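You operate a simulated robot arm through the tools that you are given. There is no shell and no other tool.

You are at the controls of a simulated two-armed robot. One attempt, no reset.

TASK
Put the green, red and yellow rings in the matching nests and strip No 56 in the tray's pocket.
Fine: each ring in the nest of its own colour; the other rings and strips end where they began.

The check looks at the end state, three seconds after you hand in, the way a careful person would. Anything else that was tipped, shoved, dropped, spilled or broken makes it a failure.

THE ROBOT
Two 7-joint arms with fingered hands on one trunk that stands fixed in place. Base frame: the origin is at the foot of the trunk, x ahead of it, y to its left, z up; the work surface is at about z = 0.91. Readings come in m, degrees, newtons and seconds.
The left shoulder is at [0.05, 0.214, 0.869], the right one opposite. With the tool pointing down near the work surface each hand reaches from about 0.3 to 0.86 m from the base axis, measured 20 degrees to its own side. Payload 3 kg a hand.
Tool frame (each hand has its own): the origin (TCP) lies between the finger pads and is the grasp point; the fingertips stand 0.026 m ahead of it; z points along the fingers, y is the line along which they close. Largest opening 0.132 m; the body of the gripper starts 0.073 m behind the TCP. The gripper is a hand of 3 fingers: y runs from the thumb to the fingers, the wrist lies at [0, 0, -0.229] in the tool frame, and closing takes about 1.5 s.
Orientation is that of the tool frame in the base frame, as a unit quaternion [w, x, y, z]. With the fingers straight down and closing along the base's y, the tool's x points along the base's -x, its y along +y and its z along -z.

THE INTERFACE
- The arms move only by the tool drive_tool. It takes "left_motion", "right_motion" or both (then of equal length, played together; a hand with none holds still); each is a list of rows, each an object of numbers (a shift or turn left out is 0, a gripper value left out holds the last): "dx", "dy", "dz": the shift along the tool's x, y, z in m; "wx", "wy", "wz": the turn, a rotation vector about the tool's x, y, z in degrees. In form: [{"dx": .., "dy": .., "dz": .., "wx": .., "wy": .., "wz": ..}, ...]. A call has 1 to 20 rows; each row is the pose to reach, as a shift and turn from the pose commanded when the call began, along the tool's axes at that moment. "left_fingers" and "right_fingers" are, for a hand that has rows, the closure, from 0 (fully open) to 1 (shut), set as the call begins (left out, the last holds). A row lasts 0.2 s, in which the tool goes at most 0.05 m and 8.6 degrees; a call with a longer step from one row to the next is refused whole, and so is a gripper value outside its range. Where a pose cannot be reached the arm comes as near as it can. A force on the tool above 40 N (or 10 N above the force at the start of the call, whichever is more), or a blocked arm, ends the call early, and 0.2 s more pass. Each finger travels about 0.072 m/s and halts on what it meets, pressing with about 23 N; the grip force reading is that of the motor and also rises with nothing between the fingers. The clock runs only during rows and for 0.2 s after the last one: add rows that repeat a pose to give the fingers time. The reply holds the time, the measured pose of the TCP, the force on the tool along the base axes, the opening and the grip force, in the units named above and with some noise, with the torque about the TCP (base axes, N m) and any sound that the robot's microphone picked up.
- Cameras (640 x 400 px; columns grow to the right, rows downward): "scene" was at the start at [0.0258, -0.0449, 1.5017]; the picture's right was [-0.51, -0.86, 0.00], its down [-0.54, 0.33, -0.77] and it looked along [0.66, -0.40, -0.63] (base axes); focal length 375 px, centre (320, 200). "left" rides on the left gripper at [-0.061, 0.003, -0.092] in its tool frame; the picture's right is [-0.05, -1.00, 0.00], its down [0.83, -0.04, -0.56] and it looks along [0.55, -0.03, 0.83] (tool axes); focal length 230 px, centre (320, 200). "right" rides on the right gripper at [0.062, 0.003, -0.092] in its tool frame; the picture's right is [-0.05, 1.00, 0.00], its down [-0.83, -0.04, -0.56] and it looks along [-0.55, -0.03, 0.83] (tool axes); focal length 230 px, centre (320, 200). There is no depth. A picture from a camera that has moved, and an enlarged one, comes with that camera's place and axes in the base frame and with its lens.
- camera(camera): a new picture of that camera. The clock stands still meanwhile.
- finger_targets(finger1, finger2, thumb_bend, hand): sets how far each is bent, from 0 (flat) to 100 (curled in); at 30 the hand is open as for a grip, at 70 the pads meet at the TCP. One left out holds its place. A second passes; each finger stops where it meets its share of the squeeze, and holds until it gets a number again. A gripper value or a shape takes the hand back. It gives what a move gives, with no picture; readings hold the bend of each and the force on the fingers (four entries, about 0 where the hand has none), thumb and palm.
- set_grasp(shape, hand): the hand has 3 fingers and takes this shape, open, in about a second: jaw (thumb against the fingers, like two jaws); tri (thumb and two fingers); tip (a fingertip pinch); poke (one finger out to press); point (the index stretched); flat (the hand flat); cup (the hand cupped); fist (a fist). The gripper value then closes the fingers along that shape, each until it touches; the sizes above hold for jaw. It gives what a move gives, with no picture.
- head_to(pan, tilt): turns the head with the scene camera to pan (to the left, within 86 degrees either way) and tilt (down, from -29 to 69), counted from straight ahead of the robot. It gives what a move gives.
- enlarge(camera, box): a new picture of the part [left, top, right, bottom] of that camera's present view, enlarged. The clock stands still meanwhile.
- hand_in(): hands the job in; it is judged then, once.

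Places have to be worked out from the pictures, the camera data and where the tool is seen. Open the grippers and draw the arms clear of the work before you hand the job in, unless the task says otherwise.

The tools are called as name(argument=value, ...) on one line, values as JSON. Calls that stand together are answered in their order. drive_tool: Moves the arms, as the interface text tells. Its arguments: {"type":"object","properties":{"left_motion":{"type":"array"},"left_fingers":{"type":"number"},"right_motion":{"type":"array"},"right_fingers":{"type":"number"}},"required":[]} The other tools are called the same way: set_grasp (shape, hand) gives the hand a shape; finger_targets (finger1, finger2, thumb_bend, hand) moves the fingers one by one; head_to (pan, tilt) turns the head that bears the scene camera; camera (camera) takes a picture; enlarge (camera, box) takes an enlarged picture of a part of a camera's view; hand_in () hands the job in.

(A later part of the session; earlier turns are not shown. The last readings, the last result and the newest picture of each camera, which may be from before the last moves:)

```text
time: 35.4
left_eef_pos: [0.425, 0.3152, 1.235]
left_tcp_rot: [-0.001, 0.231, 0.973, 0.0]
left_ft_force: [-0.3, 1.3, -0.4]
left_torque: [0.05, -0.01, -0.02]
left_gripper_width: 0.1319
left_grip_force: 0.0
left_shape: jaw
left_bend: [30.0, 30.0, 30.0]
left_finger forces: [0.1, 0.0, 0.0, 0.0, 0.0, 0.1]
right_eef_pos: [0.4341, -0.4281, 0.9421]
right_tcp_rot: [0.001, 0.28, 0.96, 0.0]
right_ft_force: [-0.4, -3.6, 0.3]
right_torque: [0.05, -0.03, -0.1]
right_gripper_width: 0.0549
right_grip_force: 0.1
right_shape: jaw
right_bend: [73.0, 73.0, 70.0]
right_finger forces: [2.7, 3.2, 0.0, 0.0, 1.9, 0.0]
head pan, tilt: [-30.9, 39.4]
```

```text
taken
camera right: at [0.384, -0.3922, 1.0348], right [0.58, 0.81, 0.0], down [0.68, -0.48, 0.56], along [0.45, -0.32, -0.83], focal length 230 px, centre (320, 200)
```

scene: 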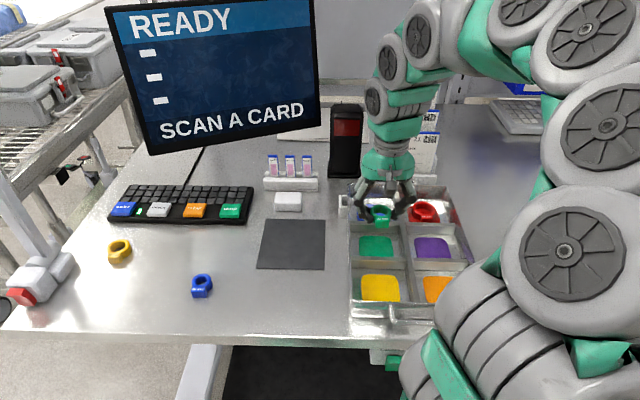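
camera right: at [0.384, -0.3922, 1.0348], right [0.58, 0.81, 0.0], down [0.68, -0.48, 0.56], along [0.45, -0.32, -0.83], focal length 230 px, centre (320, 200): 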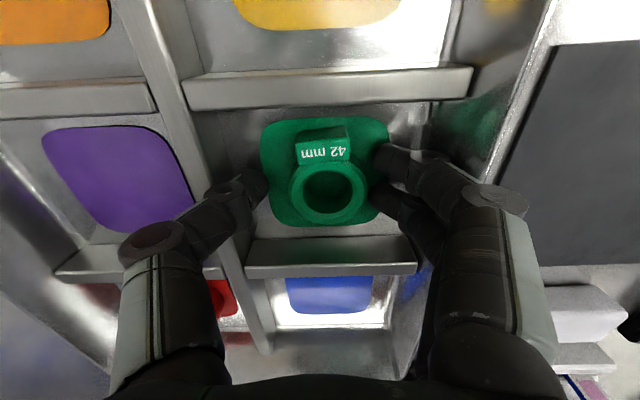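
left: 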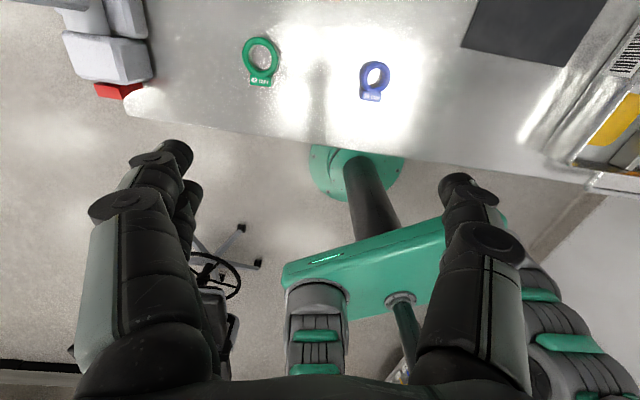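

Opening pushed lightly against the tray wall (3.6 N sideways), so I close slightly to relieve that contact, then lift straight up.

drive_tool(right_motion=[{"dz": 0}, {"dz": 0}], right_fingers=0.66)

camera(camera="right")

```text
time: 36.0
left_eef_pos: [0.425, 0.3154, 1.2355]
left_tcp_rot: [0.0, 0.23, 0.973, 0.0]
left_ft_force: [0.0, 0.3, -0.2]
left_torque: [-0.02, 0.0, -0.01]
left_gripper_width: 0.1318
left_grip_force: 0.0
left_shape: jaw
left_bend: [30.0, 30.0, 30.0]
left_finger forces: [0.0, 0.0, 0.1, 0.1, 0.0, 0.0]
right_eef_pos: [0.4337, -0.4287, 0.9426]
right_tcp_rot: [0.0, 0.281, 0.96, 0.0]
right_ft_force: [-0.3, -0.2, -0.1]
right_torque: [0.04, -0.01, 0.0]
right_gripper_width: 0.0328
right_grip_force: 23.0
right_shape: jaw
right_bend: [74.0, 73.0, 70.0]
right_finger forces: [8.9, 11.7, 0.1, 0.1, 20.4, 0.0]
head pan, tilt: [-30.9, 39.4]
```

```text
taken
camera right: at [0.3841, -0.3918, 1.0347], right [0.58, 0.81, 0.0], down [0.68, -0.48, 0.55], along [0.45, -0.32, -0.83], focal length 230 px, centre (320, 200)
```

right: 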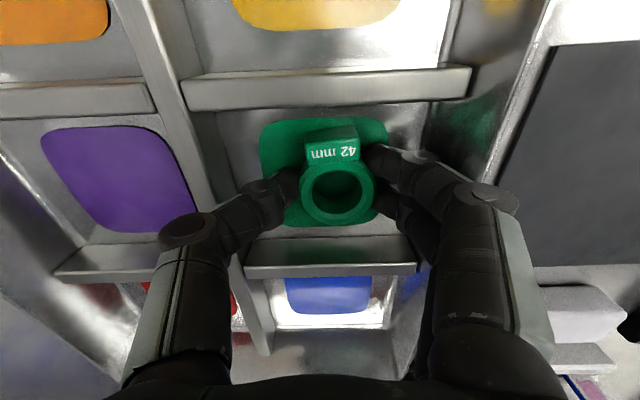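

It re-gripped and the ring shifted about 6 mm. I lift 3 mm, move it back by 6 mm (which also gains clearance from the wall), set it down, and open less.

drive_tool(right_motion=[{"dz": -0.004}, {"dz": -0.004, "dy": -0.004}, {"dz": -0.004, "dy": -0.007}, {"dz": 0, "dy": -0.007}, {"dz": 0, "dy": -0.007}])

drive_tool(right_motion=[{"dz": 0}, {"dz": 0}, {"dz": 0}], right_fingers=0.61)

camera(camera="right")

```text
time: 37.2
left_eef_pos: [0.4258, 0.3155, 1.2358]
left_tcp_rot: [-0.001, 0.229, 0.973, 0.001]
left_ft_force: [-0.4, 0.4, -0.2]
left_torque: [-0.02, -0.02, -0.01]
left_gripper_width: 0.1319
left_grip_force: 0.0
left_shape: jaw
left_bend: [30.0, 30.0, 30.0]
left_finger forces: [0.1, 0.0, 0.0, 0.0, 0.0, 0.0]
right_eef_pos: [0.4305, -0.4352, 0.9436]
right_tcp_rot: [0.001, 0.281, 0.96, -0.001]
right_ft_force: [0.0, -0.2, -0.2]
right_torque: [0.0, 0.01, 0.0]
right_gripper_width: 0.0328
right_grip_force: 23.1
right_shape: jaw
right_bend: [74.0, 73.0, 70.0]
right_finger forces: [8.8, 11.6, 0.0, 0.1, 20.3, 0.0]
head pan, tilt: [-30.9, 39.4]
```

```text
time: 38.0
left_eef_pos: [0.4262, 0.3147, 1.2351]
left_tcp_rot: [-0.001, 0.23, 0.973, 0.001]
left_ft_force: [0.1, -0.6, 0.5]
left_torque: [0.01, -0.02, -0.01]
left_gripper_width: 0.1317
left_grip_force: 0.1
left_shape: jaw
left_bend: [30.0, 30.0, 30.0]
left_finger forces: [0.1, 0.0, 0.0, 0.1, 0.0, 0.1]
right_eef_pos: [0.4316, -0.4336, 0.9437]
right_tcp_rot: [0.0, 0.281, 0.96, 0.0]
right_ft_force: [2.4, 3.5, 4.0]
right_torque: [-0.15, 0.08, 0.0]
right_gripper_width: 0.0485
right_grip_force: 0.0
right_shape: jaw
right_bend: [74.0, 74.0, 70.0]
right_finger forces: [0.0, 0.1, 0.0, 0.1, 6.2, 0.0]
head pan, tilt: [-30.9, 39.4]
```

```text
taken
camera right: at [0.3814, -0.3977, 1.0354], right [0.58, 0.81, 0.0], down [0.68, -0.48, 0.56], along [0.45, -0.32, -0.83], focal length 230 px, centre (320, 200)
```

right: 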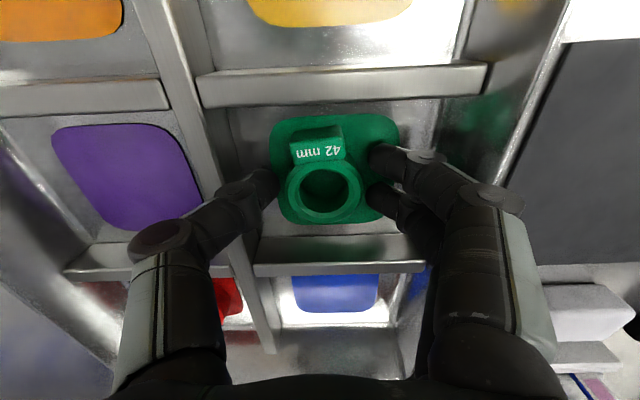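

The ring lies fully inside the green patch (a few mm off centre), and the hand is open around it. I lift straight up.

drive_tool(right_motion=[{"dz": -0.005}, {"dz": -0.01}, {"dz": -0.02}, {"dz": -0.03}, {"dz": -0.04}, {"dz": -0.06}, {"dz": -0.09}, {"dz": -0.09}])

camera(camera="right")

```text
time: 39.8
left_eef_pos: [0.4253, 0.3145, 1.2352]
left_tcp_rot: [0.0, 0.229, 0.973, 0.0]
left_ft_force: [-0.1, 0.3, 0.0]
left_torque: [0.01, 0.01, -0.03]
left_gripper_width: 0.1319
left_grip_force: 0.1
left_shape: jaw
left_bend: [30.0, 30.0, 30.0]
left_finger forces: [0.1, 0.0, 0.0, 0.0, 0.0, 0.1]
right_eef_pos: [0.4307, -0.4352, 1.0359]
right_tcp_rot: [-0.001, 0.28, 0.96, 0.0]
right_ft_force: [0.6, -0.3, -0.2]
right_torque: [0.01, 0.03, -0.01]
right_gripper_width: 0.051
right_grip_force: 0.1
right_shape: jaw
right_bend: [73.0, 73.0, 70.0]
right_finger forces: [0.0, 0.0, 0.1, 0.2, 0.0, 0.0]
head pan, tilt: [-30.9, 39.4]
```

```text
taken
camera right: at [0.3811, -0.3983, 1.1271], right [0.58, 0.81, 0.0], down [0.68, -0.48, 0.55], along [0.45, -0.32, -0.83], focal length 230 px, centre (320, 200)
```

right: 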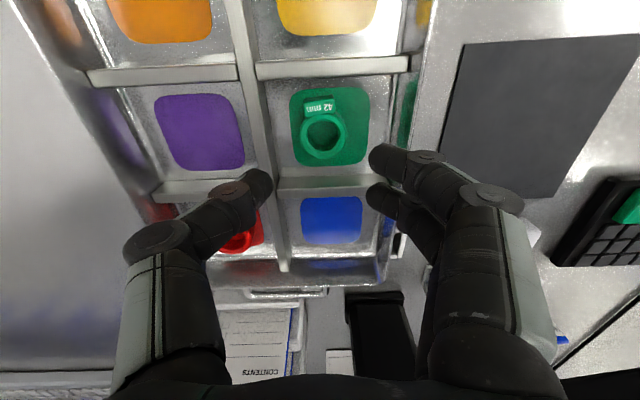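

Green is well inside its patch and red is undisturbed. I travel to a hover above the yellow ring and check clearance with the grey stand beside it.

drive_tool(right_motion=[{"dz": -0.04}, {"dz": -0.08}, {"dz": -0.12}, {"dx": 0.002, "dy": 0.042, "dz": -0.12}, {"dx": 0.004, "dy": 0.084, "dz": -0.12}, {"dx": 0.006, "dy": 0.126, "dz": -0.12}, {"dx": 0.008, "dy": 0.168, "dz": -0.12}, {"dx": 0.01, "dy": 0.21, "dz": -0.12}, {"dx": 0.012, "dy": 0.252, "dz": -0.12}, {"dx": 0.014, "dy": 0.294, "dz": -0.12}, {"dx": 0.016, "dy": 0.336, "dz": -0.12}, {"dx": 0.018, "dy": 0.378, "dz": -0.12}, {"dx": 0.02, "dy": 0.42, "dz": -0.12}, {"dx": 0.022, "dy": 0.462, "dz": -0.12}, {"dx": 0.024, "dy": 0.505, "dz": -0.12}, {"dx": 0.0268, "dy": 0.5483, "dz": -0.12}, {"dx": 0.0268, "dy": 0.5483, "dz": -0.08}, {"dx": 0.0268, "dy": 0.5483, "dz": -0.06}, {"dx": 0.0268, "dy": 0.5483, "dz": -0.06}], right_fingers=0.45)

camera(camera="right")

camera(camera="scene")

```text
time: 43.8
left_eef_pos: [0.422, 0.3163, 1.237]
left_tcp_rot: [0.001, 0.228, 0.974, 0.0]
left_ft_force: [-2.4, -1.7, 1.9]
left_torque: [0.05, -0.23, -0.01]
left_gripper_width: 0.1321
left_grip_force: 0.0
left_shape: jaw
left_bend: [30.0, 30.0, 30.0]
left_finger forces: [0.0, 0.0, 0.0, 0.0, 0.0, 0.0]
right_eef_pos: [0.7031, 0.0438, 1.0887]
right_tcp_rot: [-0.002, 0.281, 0.96, -0.001]
right_ft_force: [-1.2, -1.2, 3.7]
right_torque: [0.09, -0.2, 0.02]
right_gripper_width: 0.0724
right_grip_force: 0.2
right_shape: jaw
right_bend: [72.0, 72.0, 70.0]
right_finger forces: [0.0, 0.1, 0.0, 0.1, 0.0, 0.1]
right hand out of reach, approached as far as the arm can: row 15, 16, 17
head pan, tilt: [-30.9, 39.4]
```

```text
taken
camera right: at [0.6533, 0.081, 1.1806], right [0.58, 0.81, 0.0], down [0.68, -0.48, 0.55], along [0.45, -0.32, -0.83], focal length 230 px, centre (320, 200)
```

right: 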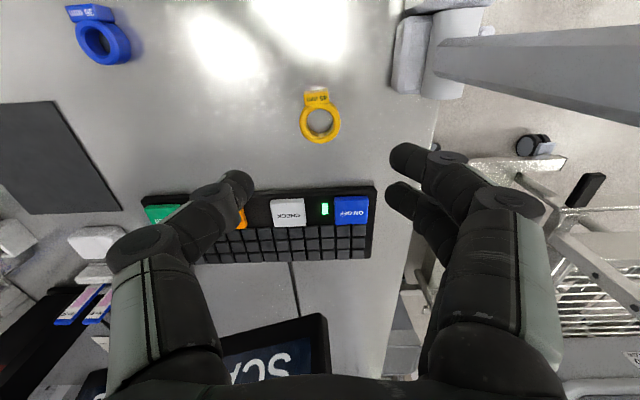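

```text
taken
```

scene: 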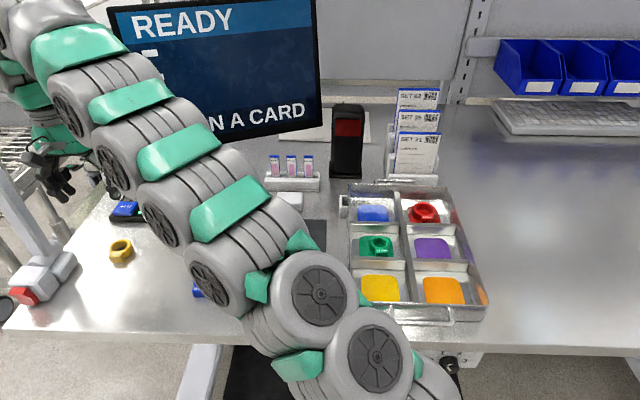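

The ring is centred, but the left arm's reading shows a small unexpected force (−2.4 N) and a shift, so the arms may be touching. I pan the head left to look.

head_to(pan=20, tilt=25)

camera(camera="scene")

```text
time: 45.0
left_eef_pos: [0.4249, 0.3137, 1.2354]
left_tcp_rot: [-0.001, 0.23, 0.973, 0.0]
left_ft_force: [0.1, -0.5, -0.4]
left_torque: [0.0, 0.01, -0.02]
left_gripper_width: 0.1319
left_grip_force: 0.0
left_shape: jaw
left_bend: [30.0, 30.0, 30.0]
left_finger forces: [0.1, 0.0, 0.0, 0.0, 0.0, 0.0]
right_eef_pos: [0.702, 0.0438, 1.0932]
right_tcp_rot: [-0.001, 0.281, 0.96, 0.0]
right_ft_force: [-0.7, -0.8, -0.2]
right_torque: [-0.02, 0.0, 0.02]
right_gripper_width: 0.0725
right_grip_force: 0.0
right_shape: jaw
right_bend: [72.0, 72.0, 70.0]
right_finger forces: [0.0, 0.0, 0.1, 0.0, 0.1, 0.0]
head pan, tilt: [20.0, 25.0]
```

```text
taken
```

scene: 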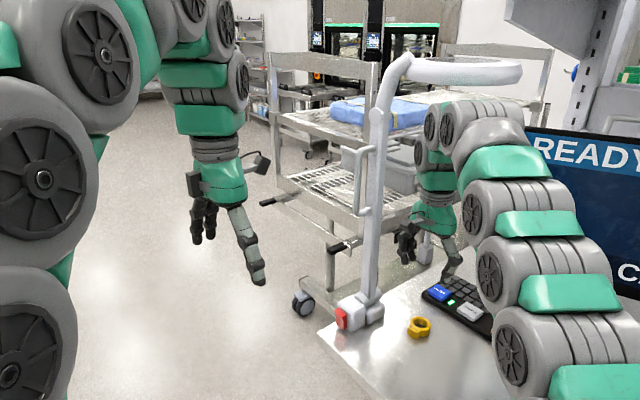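

The arms are apart now, but a ring lamp on that stand hangs near the right forearm. I zoom in to judge the gap.

enlarge(camera="scene", box=[320, 30, 580, 200])

camera(camera="left")

```text
2.35 times, centred on (450, 115) of scene
camera zoom: at [0.039, 0.0303, 1.5241], right [0.34, -0.94, 0.0], down [-0.4, -0.14, -0.91], along [0.85, 0.31, -0.42], focal length 883 px, centre (14, 400)
```

zoom: 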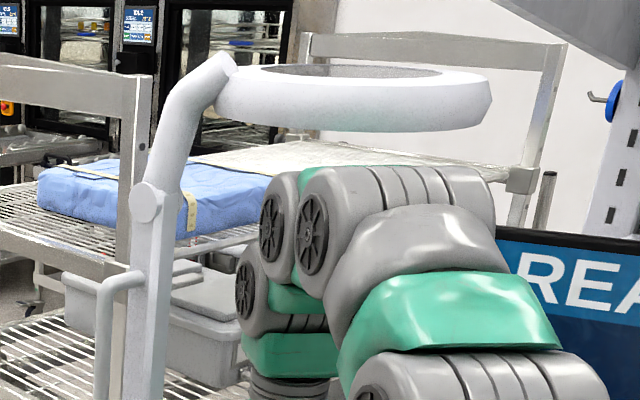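

```text
taken
camera left: at [0.4809, 0.2911, 1.3283], right [-0.4, -0.92, 0.0], down [-0.76, 0.33, 0.56], along [-0.51, 0.22, -0.83], focal length 230 px, centre (320, 200)
```

left: 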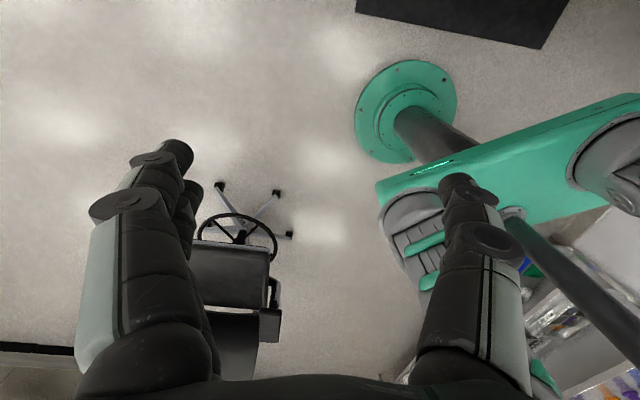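

The lamp's underside (about z 1.42) is just above the forearm's top (about z 1.40), so from here I must keep the hand low and exit toward the robot before rising. I check the wider scene for anything displaced.

head_to(pan=-30.9, tilt=39.4)

camera(camera="scene")

```text
time: 46.2
left_eef_pos: [0.4253, 0.3151, 1.2359]
left_tcp_rot: [0.001, 0.229, 0.973, 0.0]
left_ft_force: [0.1, 0.5, -0.6]
left_torque: [0.01, -0.01, 0.01]
left_gripper_width: 0.1319
left_grip_force: 0.0
left_shape: jaw
left_bend: [30.0, 30.0, 30.0]
left_finger forces: [0.0, 0.0, 0.0, 0.1, 0.1, 0.0]
right_eef_pos: [0.7029, 0.0452, 1.0931]
right_tcp_rot: [0.0, 0.281, 0.96, -0.001]
right_ft_force: [-0.3, 0.9, -0.3]
right_torque: [0.01, -0.01, -0.01]
right_gripper_width: 0.0728
right_grip_force: 0.0
right_shape: jaw
right_bend: [72.0, 72.0, 70.0]
right_finger forces: [0.0, 0.1, 0.0, 0.1, 0.1, 0.1]
head pan, tilt: [-30.9, 39.4]
```

```text
taken
```

scene: 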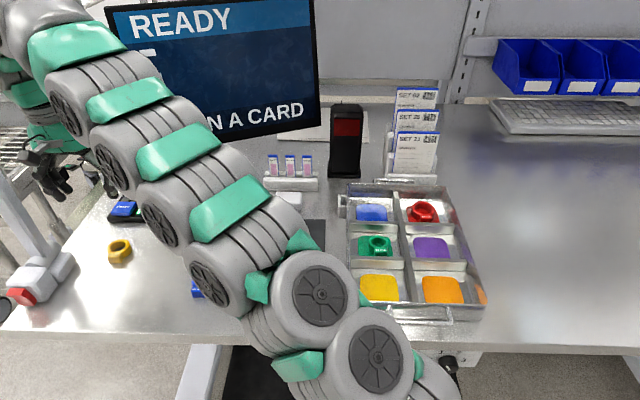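

Everything is back where it was; the small offset was body sway. The yellow ring refines to (0.7075,0.041), so I shift 6 mm forward and descend to z≈1.0 for a check.

drive_tool(right_motion=[{"dx": -0.006, "dz": 0.03}, {"dx": -0.006, "dz": 0.06}, {"dx": -0.006, "dz": 0.09}, {"dx": -0.006, "dz": 0.1}, {"dx": -0.006, "dz": 0.1}])

camera(camera="right")

camera(camera="scene")

```text
time: 47.4
left_eef_pos: [0.4253, 0.3144, 1.2351]
left_tcp_rot: [0.0, 0.23, 0.973, 0.0]
left_ft_force: [0.3, -0.6, 0.8]
left_torque: [0.01, 0.0, -0.02]
left_gripper_width: 0.1322
left_grip_force: 0.1
left_shape: jaw
left_bend: [30.0, 30.0, 30.0]
left_finger forces: [0.0, 0.0, 0.0, 0.0, 0.0, 0.1]
right_eef_pos: [0.7071, 0.0382, 0.9917]
right_tcp_rot: [0.0, 0.28, 0.96, 0.0]
right_ft_force: [-0.8, -0.4, 0.0]
right_torque: [0.02, -0.03, -0.02]
right_gripper_width: 0.0727
right_grip_force: 0.2
right_shape: jaw
right_bend: [72.0, 72.0, 70.0]
right_finger forces: [0.0, 0.0, 0.1, 0.1, 0.0, 0.0]
head pan, tilt: [-30.9, 39.4]
```

```text
taken
camera right: at [0.6571, 0.0751, 1.0839], right [0.58, 0.81, 0.0], down [0.68, -0.48, 0.56], along [0.45, -0.32, -0.83], focal length 230 px, centre (320, 200)
```

right: 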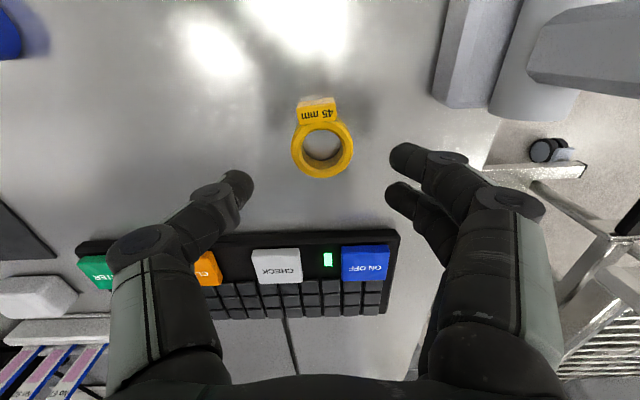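

```text
taken
```

scene: 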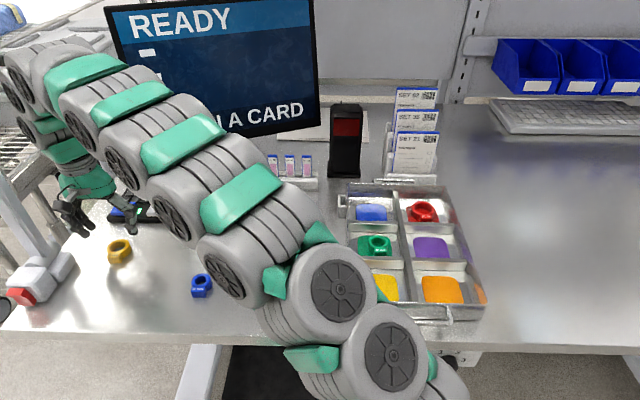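

Centred; stand and keyboard clear. Descend to z≈0.94 and close.

drive_tool(right_motion=[{"dz": 0.025, "dy": 0.001}, {"dz": 0.042, "dy": 0.001}, {"dz": 0.052, "dy": 0.001}, {"dz": 0.052, "dy": 0.001}])

drive_tool(right_motion=[{"dz": 0}, {"dz": 0}, {"dz": 0}, {"dz": 0}, {"dz": 0}, {"dz": 0}], right_fingers=0.85)

camera(camera="right")

```text
time: 48.4
left_eef_pos: [0.4251, 0.3148, 1.2371]
left_tcp_rot: [0.0, 0.23, 0.973, 0.001]
left_ft_force: [-0.8, -0.9, 0.9]
left_torque: [-0.01, -0.02, -0.01]
left_gripper_width: 0.1321
left_grip_force: 0.1
left_shape: jaw
left_bend: [30.0, 30.0, 30.0]
left_finger forces: [0.0, 0.1, 0.0, 0.0, 0.0, 0.1]
right_eef_pos: [0.7092, 0.0403, 0.9411]
right_tcp_rot: [-0.001, 0.281, 0.96, 0.0]
right_ft_force: [0.2, -0.5, 0.2]
right_torque: [0.01, -0.01, 0.02]
right_gripper_width: 0.0726
right_grip_force: 0.0
right_shape: jaw
right_bend: [72.0, 72.0, 70.0]
right_finger forces: [0.1, 0.0, 0.0, 0.0, 0.1, 0.0]
head pan, tilt: [-30.9, 39.4]
```

```text
time: 49.8
left_eef_pos: [0.4258, 0.3143, 1.2364]
left_tcp_rot: [0.0, 0.231, 0.973, 0.0]
left_ft_force: [-0.4, 0.2, -0.2]
left_torque: [0.0, 0.04, -0.01]
left_gripper_width: 0.1319
left_grip_force: 0.0
left_shape: jaw
left_bend: [30.0, 30.0, 30.0]
left_finger forces: [0.1, 0.0, 0.0, 0.0, 0.0, 0.0]
right_eef_pos: [0.7089, 0.0415, 0.9411]
right_tcp_rot: [0.0, 0.28, 0.96, 0.0]
right_ft_force: [0.3, -0.4, -0.4]
right_torque: [-0.01, -0.02, 0.04]
right_gripper_width: 0.0359
right_grip_force: 22.6
right_shape: jaw
right_bend: [73.0, 74.0, 70.0]
right_finger forces: [11.2, 9.9, 0.0, 0.0, 20.5, 0.1]
head pan, tilt: [-30.9, 39.4]
```

```text
taken
camera right: at [0.6589, 0.0765, 1.0327], right [0.58, 0.81, 0.0], down [0.68, -0.48, 0.56], along [0.45, -0.32, -0.83], focal length 230 px, centre (320, 200)
```

right: 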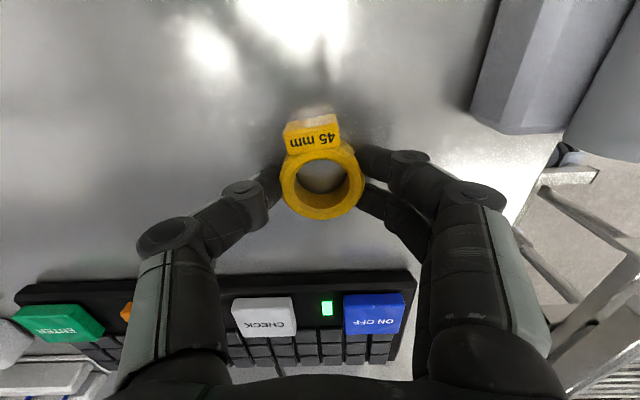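

Yellow is held. I lift only to z≈1.05 (staying under the lamp), and carry it back toward the yellow nest.

drive_tool(right_motion=[{"dz": -0.02}, {"dz": -0.06}, {"dz": -0.1}, {"dx": 0.0066, "dy": -0.0416, "dz": -0.1}, {"dx": 0.0132, "dy": -0.0832, "dz": -0.1}, {"dx": 0.0198, "dy": -0.1248, "dz": -0.1}, {"dx": 0.0264, "dy": -0.1664, "dz": -0.1}, {"dx": 0.033, "dy": -0.208, "dz": -0.11}, {"dx": 0.0396, "dy": -0.2496, "dz": -0.12}, {"dx": 0.0462, "dy": -0.2912, "dz": -0.13}, {"dx": 0.0528, "dy": -0.3328, "dz": -0.14}, {"dx": 0.0594, "dy": -0.3744, "dz": -0.14}, {"dx": 0.066, "dy": -0.416, "dz": -0.14}, {"dx": 0.0726, "dy": -0.4576, "dz": -0.14}, {"dx": 0.0792, "dy": -0.4992, "dz": -0.14}, {"dx": 0.0858, "dy": -0.5408, "dz": -0.14}, {"dx": 0.0858, "dy": -0.5408, "dz": -0.11}, {"dx": 0.0858, "dy": -0.5408, "dz": -0.09}, {"dx": 0.0858, "dy": -0.5408, "dz": -0.09}])

camera(camera="right")

camera(camera="scene")

```text
time: 53.8
left_eef_pos: [0.425, 0.3141, 1.2352]
left_tcp_rot: [-0.001, 0.23, 0.973, 0.0]
left_ft_force: [1.1, -0.1, -0.2]
left_torque: [0.01, -0.01, 0.01]
left_gripper_width: 0.1319
left_grip_force: 0.1
left_shape: jaw
left_bend: [30.0, 30.0, 30.0]
left_finger forces: [0.1, 0.0, 0.0, 0.0, 0.1, 0.1]
right_eef_pos: [0.3464, -0.3687, 1.033]
right_tcp_rot: [0.0, 0.28, 0.96, -0.001]
right_ft_force: [0.5, -0.9, 0.1]
right_torque: [-0.03, -0.05, -0.01]
right_gripper_width: 0.0356
right_grip_force: 23.1
right_shape: jaw
right_bend: [73.0, 74.0, 70.0]
right_finger forces: [11.8, 11.1, 0.0, 0.1, 20.4, 0.0]
head pan, tilt: [-30.9, 39.4]
```

```text
taken
camera right: at [0.2954, -0.3327, 1.1246], right [0.58, 0.81, 0.0], down [0.68, -0.48, 0.56], along [0.45, -0.32, -0.83], focal length 230 px, centre (320, 200)
```

right: 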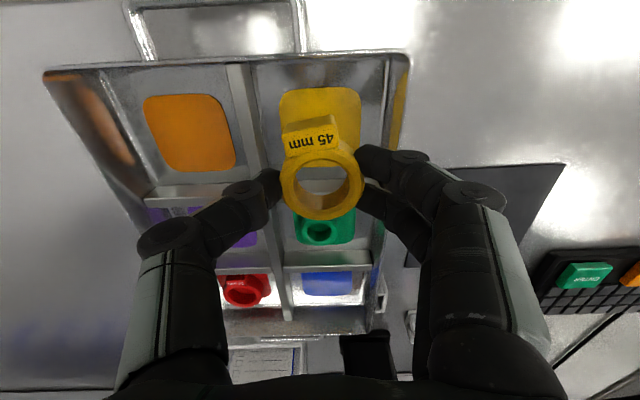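

```text
taken
```

scene: 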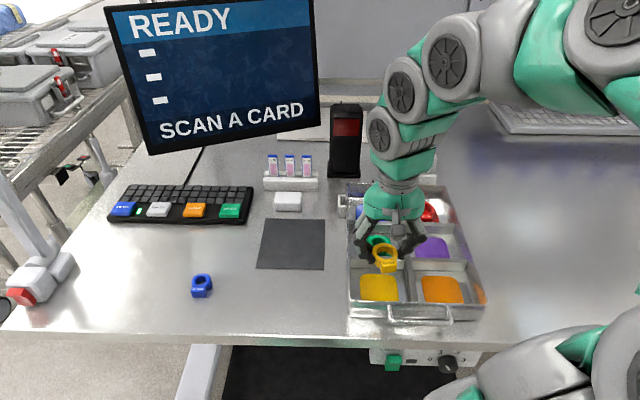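

The yellow patch is aligned. I lower it with a 3 mm bias toward the divider (more clearance at the outer wall).

drive_tool(right_motion=[{"dz": 0.03, "dy": -0.003}, {"dz": 0.055, "dy": -0.003}, {"dz": 0.075, "dy": -0.003}, {"dz": 0.083, "dy": -0.003}, {"dz": 0.0875, "dy": -0.003}, {"dz": 0.0875, "dy": -0.003}])

camera(camera="right")

```text
time: 55.2
left_eef_pos: [0.4254, 0.3136, 1.2369]
left_tcp_rot: [0.0, 0.231, 0.973, 0.0]
left_ft_force: [0.4, 0.7, 0.1]
left_torque: [0.0, 0.05, 0.02]
left_gripper_width: 0.1322
left_grip_force: 0.1
left_shape: jaw
left_bend: [30.0, 30.0, 30.0]
left_finger forces: [0.1, 0.0, 0.0, 0.1, 0.0, 0.0]
right_eef_pos: [0.3435, -0.3701, 0.9448]
right_tcp_rot: [0.0, 0.281, 0.96, 0.001]
right_ft_force: [0.4, 1.1, 0.2]
right_torque: [0.02, 0.02, -0.01]
right_gripper_width: 0.0352
right_grip_force: 23.3
right_shape: jaw
right_bend: [73.0, 74.0, 70.0]
right_finger forces: [11.8, 11.1, 0.0, 0.1, 20.4, 0.0]
head pan, tilt: [-30.9, 39.4]
```

```text
taken
camera right: at [0.2932, -0.3343, 1.0364], right [0.58, 0.81, 0.0], down [0.68, -0.48, 0.56], along [0.45, -0.32, -0.83], focal length 230 px, centre (320, 200)
```

right: 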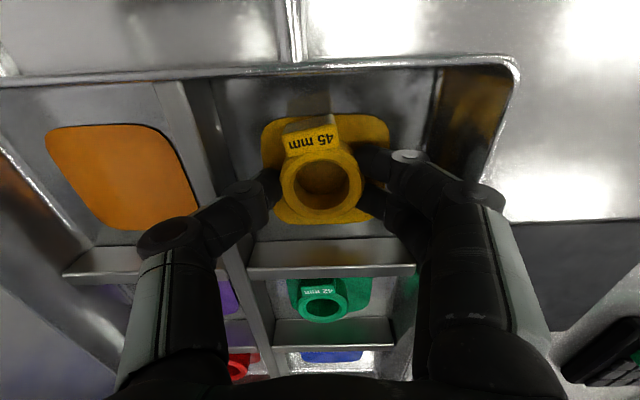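

The ring is essentially on the floor. I lower 1.5 mm and open a little.

drive_tool(right_motion=[{"dz": 0.0015}, {"dz": 0.0015}])

drive_tool(right_motion=[{"dz": 0}, {"dz": 0}, {"dz": 0}], right_fingers=0.61)

camera(camera="right")

```text
time: 55.8
left_eef_pos: [0.4254, 0.3148, 1.2351]
left_tcp_rot: [0.0, 0.23, 0.973, 0.0]
left_ft_force: [0.1, -0.3, -0.3]
left_torque: [0.02, 0.01, -0.03]
left_gripper_width: 0.132
left_grip_force: 0.1
left_shape: jaw
left_bend: [30.0, 30.0, 30.0]
left_finger forces: [0.1, 0.1, 0.0, 0.0, 0.0, 0.1]
right_eef_pos: [0.3463, -0.3704, 0.9435]
right_tcp_rot: [0.0, 0.281, 0.96, -0.001]
right_ft_force: [-1.3, -1.2, 5.4]
right_torque: [0.0, 0.01, 0.03]
right_gripper_width: 0.0357
right_grip_force: 22.7
right_shape: jaw
right_bend: [74.0, 74.0, 70.0]
right_finger forces: [12.6, 11.0, 0.1, 0.1, 22.3, 0.0]
head pan, tilt: [-30.9, 39.4]
```

```text
time: 56.6
left_eef_pos: [0.4256, 0.315, 1.2355]
left_tcp_rot: [0.0, 0.23, 0.973, 0.001]
left_ft_force: [-0.4, -0.4, 0.1]
left_torque: [0.0, -0.02, 0.01]
left_gripper_width: 0.1321
left_grip_force: 0.0
left_shape: jaw
left_bend: [30.0, 30.0, 30.0]
left_finger forces: [0.1, 0.0, 0.1, 0.0, 0.1, 0.1]
right_eef_pos: [0.3445, -0.3706, 0.9434]
right_tcp_rot: [0.001, 0.28, 0.96, 0.0]
right_ft_force: [0.4, -0.3, 0.2]
right_torque: [0.0, 0.0, -0.01]
right_gripper_width: 0.0506
right_grip_force: 0.1
right_shape: jaw
right_bend: [74.0, 74.0, 70.0]
right_finger forces: [0.0, 0.0, 0.0, 0.1, 0.0, 0.0]
head pan, tilt: [-30.9, 39.4]
```

```text
taken
camera right: at [0.2946, -0.3342, 1.0355], right [0.58, 0.81, 0.0], down [0.68, -0.48, 0.56], along [0.45, -0.32, -0.83], focal length 230 px, centre (320, 200)
```

right: 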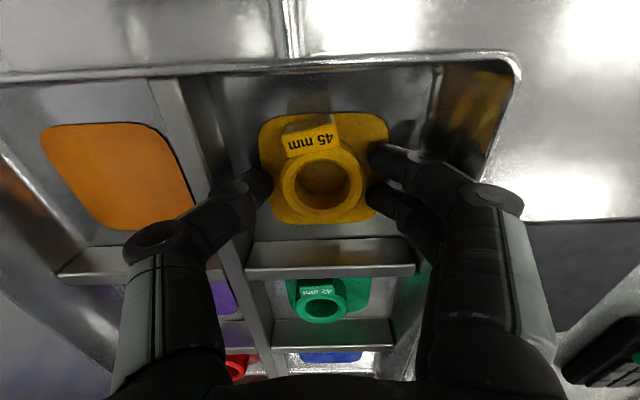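

Clean release with no contact. I lift straight up and inspect the tray and pocket.

drive_tool(right_motion=[{"dz": -0.01}, {"dz": -0.03}, {"dz": -0.06}, {"dz": -0.1}, {"dz": -0.14}, {"dz": -0.18}, {"dz": -0.22}, {"dz": -0.22}])

camera(camera="right")

enlarge(camera="scene", box=[260, 140, 440, 320])

enlarge(camera="scene", box=[325, 180, 365, 230])

```text
time: 58.4
left_eef_pos: [0.4248, 0.3146, 1.2359]
left_tcp_rot: [0.0, 0.23, 0.973, 0.001]
left_ft_force: [0.3, 0.7, 0.3]
left_torque: [-0.02, 0.01, -0.02]
left_gripper_width: 0.132
left_grip_force: 0.1
left_shape: jaw
left_bend: [30.0, 30.0, 30.0]
left_finger forces: [0.0, 0.1, 0.0, 0.0, 0.1, 0.0]
right_eef_pos: [0.3475, -0.371, 1.1665]
right_tcp_rot: [0.001, 0.281, 0.96, 0.001]
right_ft_force: [0.5, -0.2, -0.4]
right_torque: [0.04, -0.01, 0.02]
right_gripper_width: 0.0512
right_grip_force: 0.0
right_shape: jaw
right_bend: [73.0, 73.0, 70.0]
right_finger forces: [0.0, 0.0, 0.0, 0.0, 0.0, 0.1]
head pan, tilt: [-30.9, 39.4]
```

```text
taken
camera right: at [0.297, -0.3355, 1.2576], right [0.58, 0.81, 0.0], down [0.68, -0.48, 0.55], along [0.45, -0.32, -0.83], focal length 230 px, centre (320, 200)
```

right: 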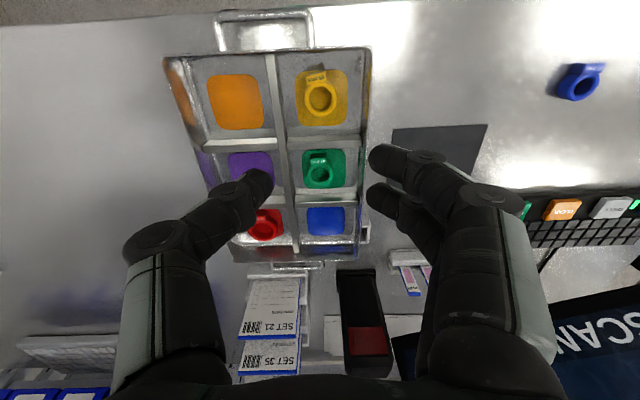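

```text
2.22 times, centred on (350, 230) of scene
camera zoom: at [0.0257, -0.045, 1.5017], right [-0.51, -0.86, 0.0], down [-0.54, 0.33, -0.77], along [0.66, -0.4, -0.63], focal length 834 px, centre (253, 133)
```

zoom: 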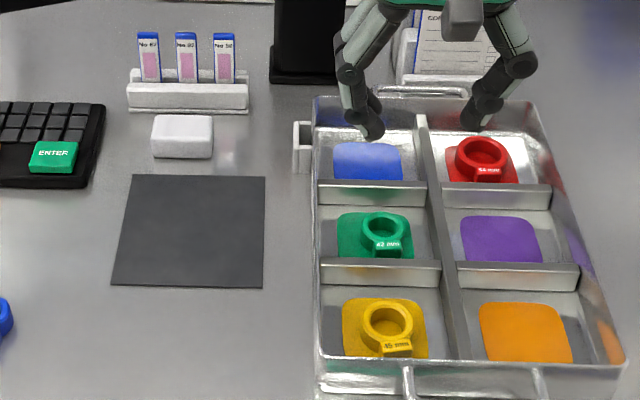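

```text
8.00 times, centred on (345, 205) of scene
camera zoom: at [0.0257, -0.045, 1.5017], right [-0.51, -0.86, 0.0], down [-0.54, 0.33, -0.77], along [0.66, -0.4, -0.63], focal length 3001 px, centre (120, 160)
```

zoom: 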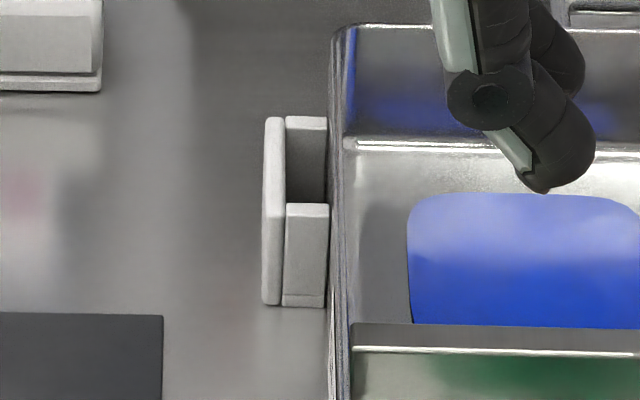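

All three rings sit in their nests. The pocket on the tray's left wall is a slot about 34 mm long (along the tray) by 13 mm wide, roughly z 0.95 at its top, so the strip must be turned 90° from its rack orientation. I move to hover near the pocket and strips for a closer look.

drive_tool(right_motion=[{"dx": -0.035, "dy": 0.02}, {"dx": -0.07, "dy": 0.04}, {"dx": -0.105, "dy": 0.06}, {"dx": -0.14, "dy": 0.08}, {"dx": -0.17, "dy": 0.09}, {"dx": -0.17, "dy": 0.09}], right_fingers=0.3)

camera(camera="right")

enlarge(camera="right", box=[230, 60, 390, 180])

```text
time: 59.8
left_eef_pos: [0.4245, 0.3153, 1.2362]
left_tcp_rot: [0.0, 0.23, 0.973, 0.0]
left_ft_force: [0.1, 0.0, 1.4]
left_torque: [0.01, 0.02, 0.0]
left_gripper_width: 0.1322
left_grip_force: 0.1
left_shape: jaw
left_bend: [30.0, 30.0, 30.0]
left_finger forces: [0.1, 0.0, 0.0, 0.0, 0.0, 0.0]
right_eef_pos: [0.5365, -0.3822, 1.1623]
right_tcp_rot: [0.0, 0.281, 0.96, 0.0]
right_ft_force: [0.3, -0.1, 0.2]
right_torque: [0.0, 0.01, 0.0]
right_gripper_width: 0.0918
right_grip_force: 0.0
right_shape: jaw
right_bend: [68.0, 68.0, 64.0]
right_finger forces: [0.0, 0.1, 0.0, 0.0, 0.0, 0.0]
head pan, tilt: [-30.9, 39.4]
```

```text
taken
camera right: at [0.4874, -0.3464, 1.2542], right [0.58, 0.81, 0.0], down [0.68, -0.48, 0.56], along [0.45, -0.32, -0.83], focal length 230 px, centre (320, 200)
```

right: 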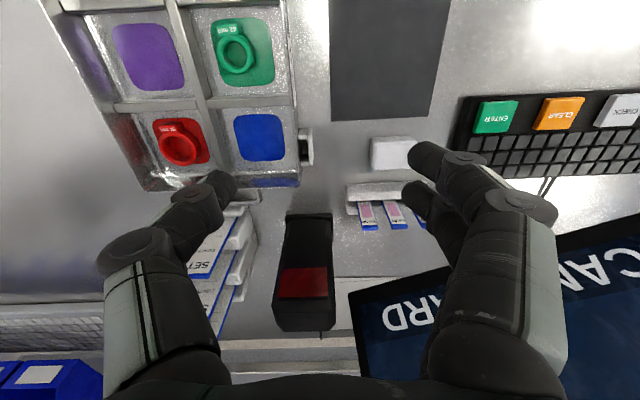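

```text
3.33 times, centred on (310, 120) of right
camera zoom: at [0.4874, -0.3464, 1.2542], right [0.58, 0.81, 0.0], down [0.68, -0.48, 0.56], along [0.45, -0.32, -0.83], focal length 767 px, centre (353, 467)
```

zoom: 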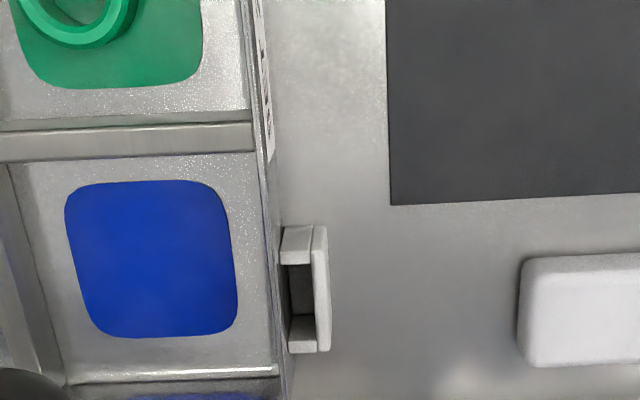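

The slot centre works out at (0.571,-0.434) from both cameras, top at z≈0.95. Now a closer look at the strips.

enlarge(camera="right", box=[330, 160, 450, 250])

enlarge(camera="scene", box=[255, 140, 330, 200])

```text
4.44 times, centred on (390, 205) of right
camera zoom: at [0.4874, -0.3464, 1.2542], right [0.58, 0.81, 0.0], down [0.68, -0.48, 0.56], along [0.45, -0.32, -0.83], focal length 1022 px, centre (9, 178)
```

zoom: 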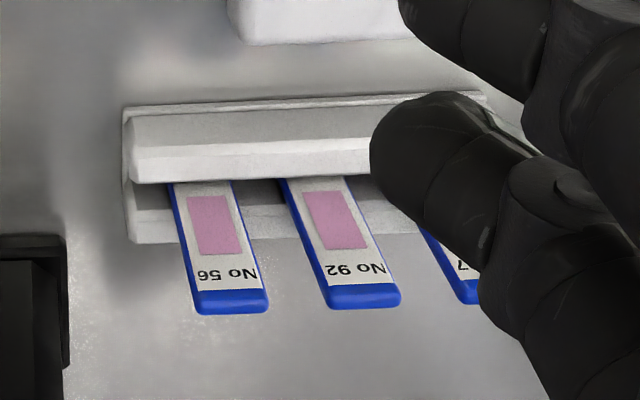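

```text
6.67 times, centred on (292, 170) of scene
camera zoom: at [0.0257, -0.045, 1.5017], right [-0.51, -0.86, 0.0], down [-0.54, 0.33, -0.77], along [0.66, -0.4, -0.63], focal length 2501 px, centre (503, 400)
```

zoom: 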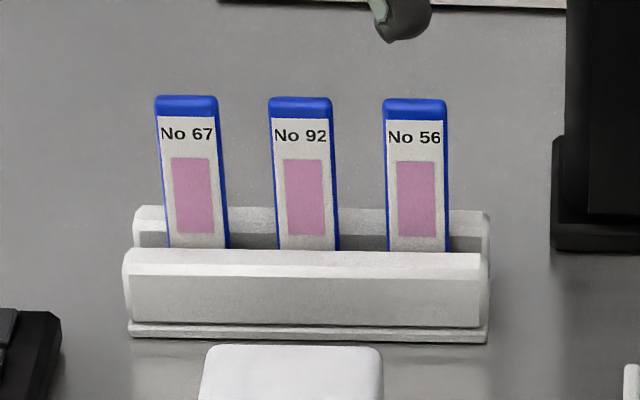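

Strip 56's top triangulates to (0.703,-0.4125,1.008) and stands vertically, with the next strip 43 mm away. I'll grip it across its thickness, so I rotate the hand 90° here, so that its camera faces away from the black reader.

drive_tool(right_motion=[{"wz": 7.5}, {"wz": 15}, {"wz": 22.5}, {"wz": 30}, {"wz": 37.5}, {"wz": 45}, {"wz": 52.5}, {"wz": 60}, {"wz": 67.5}, {"wz": 75}, {"wz": 82.5}, {"wz": 90}, {"wz": 90}], right_fingers=0.4)

camera(camera="right")

camera(camera="scene")

```text
time: 62.6
left_eef_pos: [0.4256, 0.3145, 1.2362]
left_tcp_rot: [0.0, 0.23, 0.973, 0.0]
left_ft_force: [0.7, 0.1, -0.7]
left_torque: [-0.03, 0.02, -0.03]
left_gripper_width: 0.1316
left_grip_force: 0.1
left_shape: jaw
left_bend: [30.0, 30.0, 30.0]
left_finger forces: [0.1, 0.1, 0.1, 0.0, 0.1, 0.0]
right_eef_pos: [0.5351, -0.3872, 1.1613]
right_tcp_rot: [0.0, 0.878, 0.479, 0.0]
right_ft_force: [-0.1, 0.9, 0.1]
right_torque: [0.0, 0.01, -0.03]
right_gripper_width: 0.0798
right_grip_force: 0.1
right_shape: jaw
right_bend: [71.0, 71.0, 71.0]
right_finger forces: [0.0, 0.0, 0.1, 0.1, 0.0, 0.0]
head pan, tilt: [-30.9, 39.4]
```

```text
taken
camera right: at [0.5717, -0.3364, 1.2544], right [0.81, -0.58, 0.0], down [-0.48, -0.68, 0.56], along [-0.32, -0.45, -0.83], focal length 230 px, centre (320, 200)
```

right: 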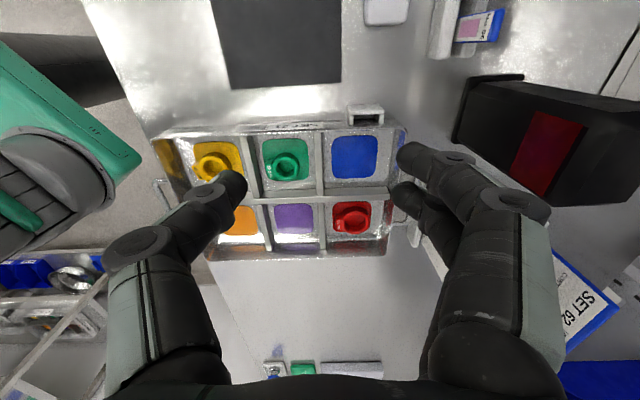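

```text
taken
```

scene: 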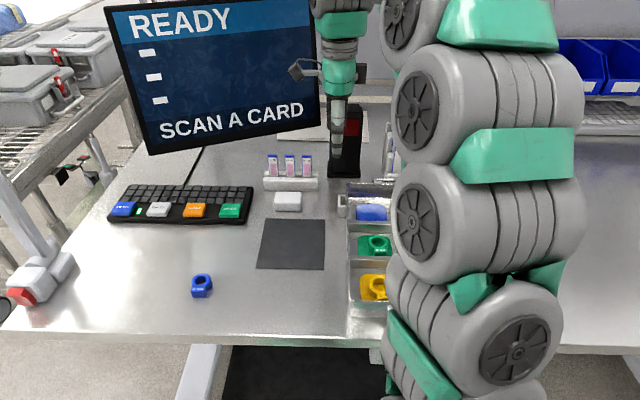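

Rotation reached (closing axis along the tray's length). I move above strip 56 at the same height, biased 3 mm away from strip 92.

drive_tool(right_motion=[{"dx": 0.0167, "dy": 0.039}, {"dx": 0.0334, "dy": 0.078}, {"dx": 0.05, "dy": 0.117}, {"dx": 0.0667, "dy": 0.155}, {"dx": 0.0667, "dy": 0.155}, {"dx": 0.0667, "dy": 0.155, "dz": 0.03}, {"dx": 0.0667, "dy": 0.155, "dz": 0.06}, {"dx": 0.0667, "dy": 0.155, "dz": 0.06}], right_fingers=0.45)

camera(camera="right")

camera(camera="scene")

```text
time: 64.4
left_eef_pos: [0.4258, 0.315, 1.2363]
left_tcp_rot: [0.0, 0.23, 0.973, 0.0]
left_ft_force: [-0.3, -0.8, -0.8]
left_torque: [-0.03, -0.02, -0.01]
left_gripper_width: 0.132
left_grip_force: 0.0
left_shape: jaw
left_bend: [30.0, 30.0, 30.0]
left_finger forces: [0.0, 0.0, 0.0, 0.0, 0.0, 0.0]
right_eef_pos: [0.7037, -0.4147, 1.1022]
right_tcp_rot: [0.0, 0.877, 0.48, -0.001]
right_ft_force: [-0.2, -0.1, -1.0]
right_torque: [-0.01, 0.03, 0.0]
right_gripper_width: 0.0728
right_grip_force: 0.1
right_shape: jaw
right_bend: [72.0, 72.0, 70.0]
right_finger forces: [0.0, 0.1, 0.1, 0.0, 0.0, 0.1]
right hand out of reach, approached as far as the arm can: row 3, 4, 5, 6
head pan, tilt: [-30.9, 39.4]
```

```text
taken
camera right: at [0.7397, -0.3639, 1.1937], right [0.81, -0.58, 0.0], down [-0.48, -0.68, 0.55], along [-0.32, -0.45, -0.83], focal length 230 px, centre (320, 200)
```

right: 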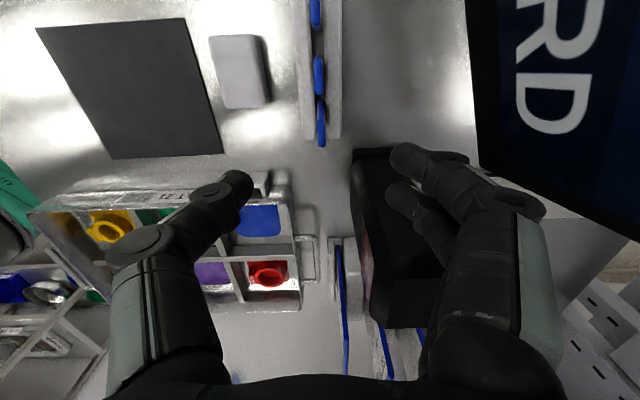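

```text
taken
```

scene: 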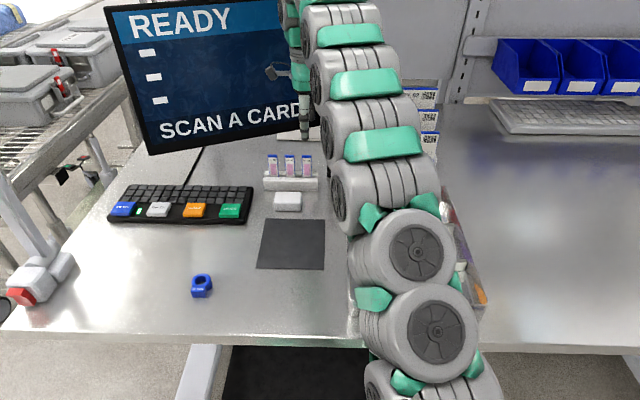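

I'm above strip 56 with the reader and monitor about 3–5 cm clear. I zoom in to verify strip alignment between the fingers.

enlarge(camera="right", box=[270, 0, 430, 210])

enlarge(camera="scene", box=[240, 60, 380, 200])

```text
1.90 times, centred on (350, 105) of right
camera zoom: at [0.7397, -0.3639, 1.1937], right [0.81, -0.58, 0.0], down [-0.48, -0.68, 0.55], along [-0.32, -0.45, -0.83], focal length 438 px, centre (263, 381)
```

zoom: 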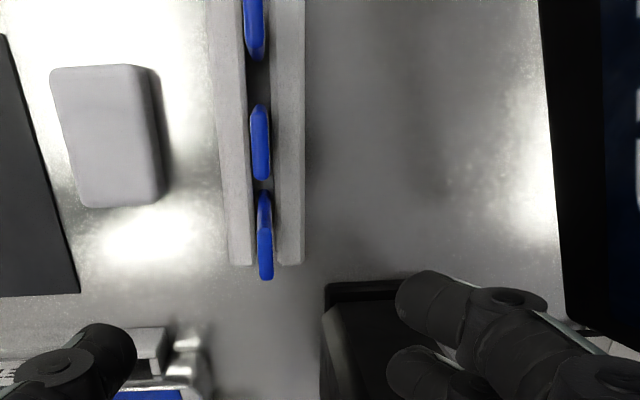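

```text
2.86 times, centred on (310, 130) of scene
camera zoom: at [0.0257, -0.045, 1.5017], right [-0.51, -0.86, 0.0], down [-0.54, 0.33, -0.77], along [0.66, -0.4, -0.63], focal length 1072 px, centre (349, 400)
```

zoom: 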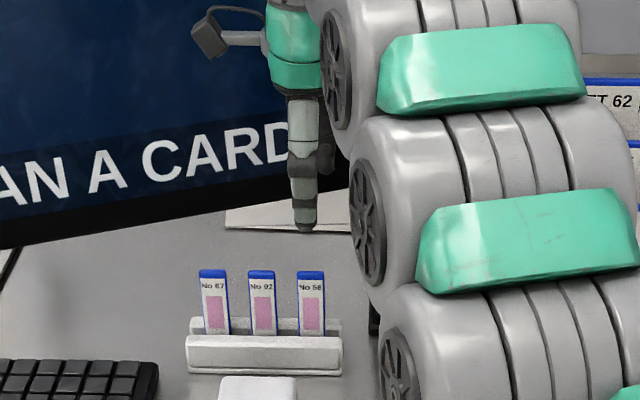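

Strip 56's centre is at (0.706,-0.4105), i.e. about 5 mm along tool x and centred between thumb and fingers. I shift 2 mm and descend to z≈0.992 so the fingertips stay above the rack.

drive_tool(right_motion=[{"dx": 0.002, "dz": 0.03}, {"dx": 0.002, "dz": 0.06}, {"dx": 0.002, "dz": 0.085}, {"dx": 0.002, "dz": 0.1}, {"dx": 0.002, "dz": 0.11}, {"dx": 0.002, "dz": 0.11}])

camera(camera="right")

enlarge(camera="scene", box=[240, 60, 380, 200])

```text
time: 65.8
left_eef_pos: [0.4265, 0.3144, 1.2357]
left_tcp_rot: [0.0, 0.229, 0.973, -0.001]
left_ft_force: [0.2, 0.1, 0.5]
left_torque: [0.01, 0.01, -0.02]
left_gripper_width: 0.1318
left_grip_force: 0.1
left_shape: jaw
left_bend: [30.0, 30.0, 30.0]
left_finger forces: [0.0, 0.0, 0.0, 0.0, 0.0, 0.0]
right_eef_pos: [0.7045, -0.4121, 0.9928]
right_tcp_rot: [0.0, 0.877, 0.48, -0.001]
right_ft_force: [-0.3, -0.3, -0.4]
right_torque: [0.0, 0.01, 0.01]
right_gripper_width: 0.0729
right_grip_force: 0.1
right_shape: jaw
right_bend: [72.0, 72.0, 70.0]
right_finger forces: [0.1, 0.1, 0.0, 0.0, 0.0, 0.0]
head pan, tilt: [-30.9, 39.4]
```

```text
taken
camera right: at [0.7392, -0.3617, 1.0845], right [0.81, -0.58, 0.0], down [-0.48, -0.68, 0.56], along [-0.32, -0.45, -0.83], focal length 230 px, centre (320, 200)
```

right: 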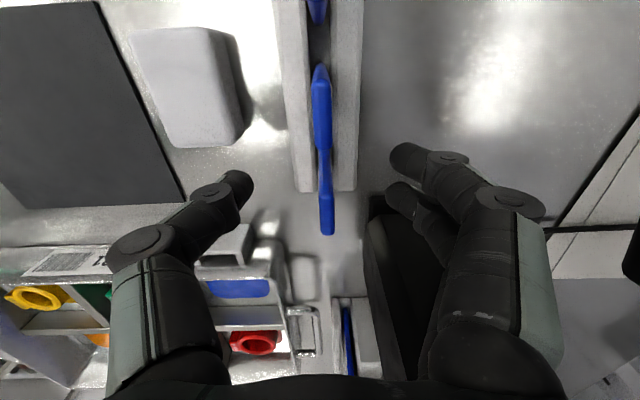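

```text
2.86 times, centred on (310, 130) of scene
camera zoom: at [0.0257, -0.045, 1.5017], right [-0.51, -0.86, 0.0], down [-0.54, 0.33, -0.77], along [0.66, -0.4, -0.63], focal length 1072 px, centre (349, 400)
```

zoom: 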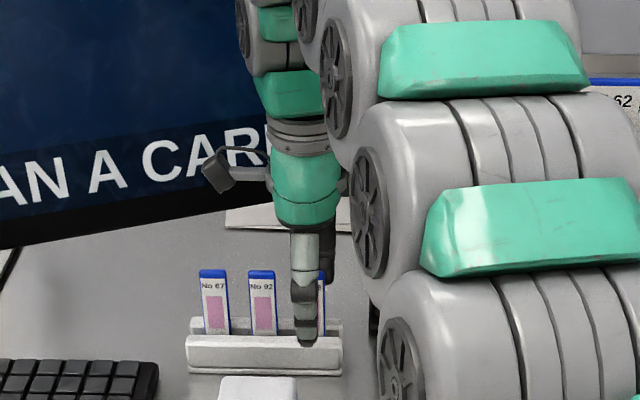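

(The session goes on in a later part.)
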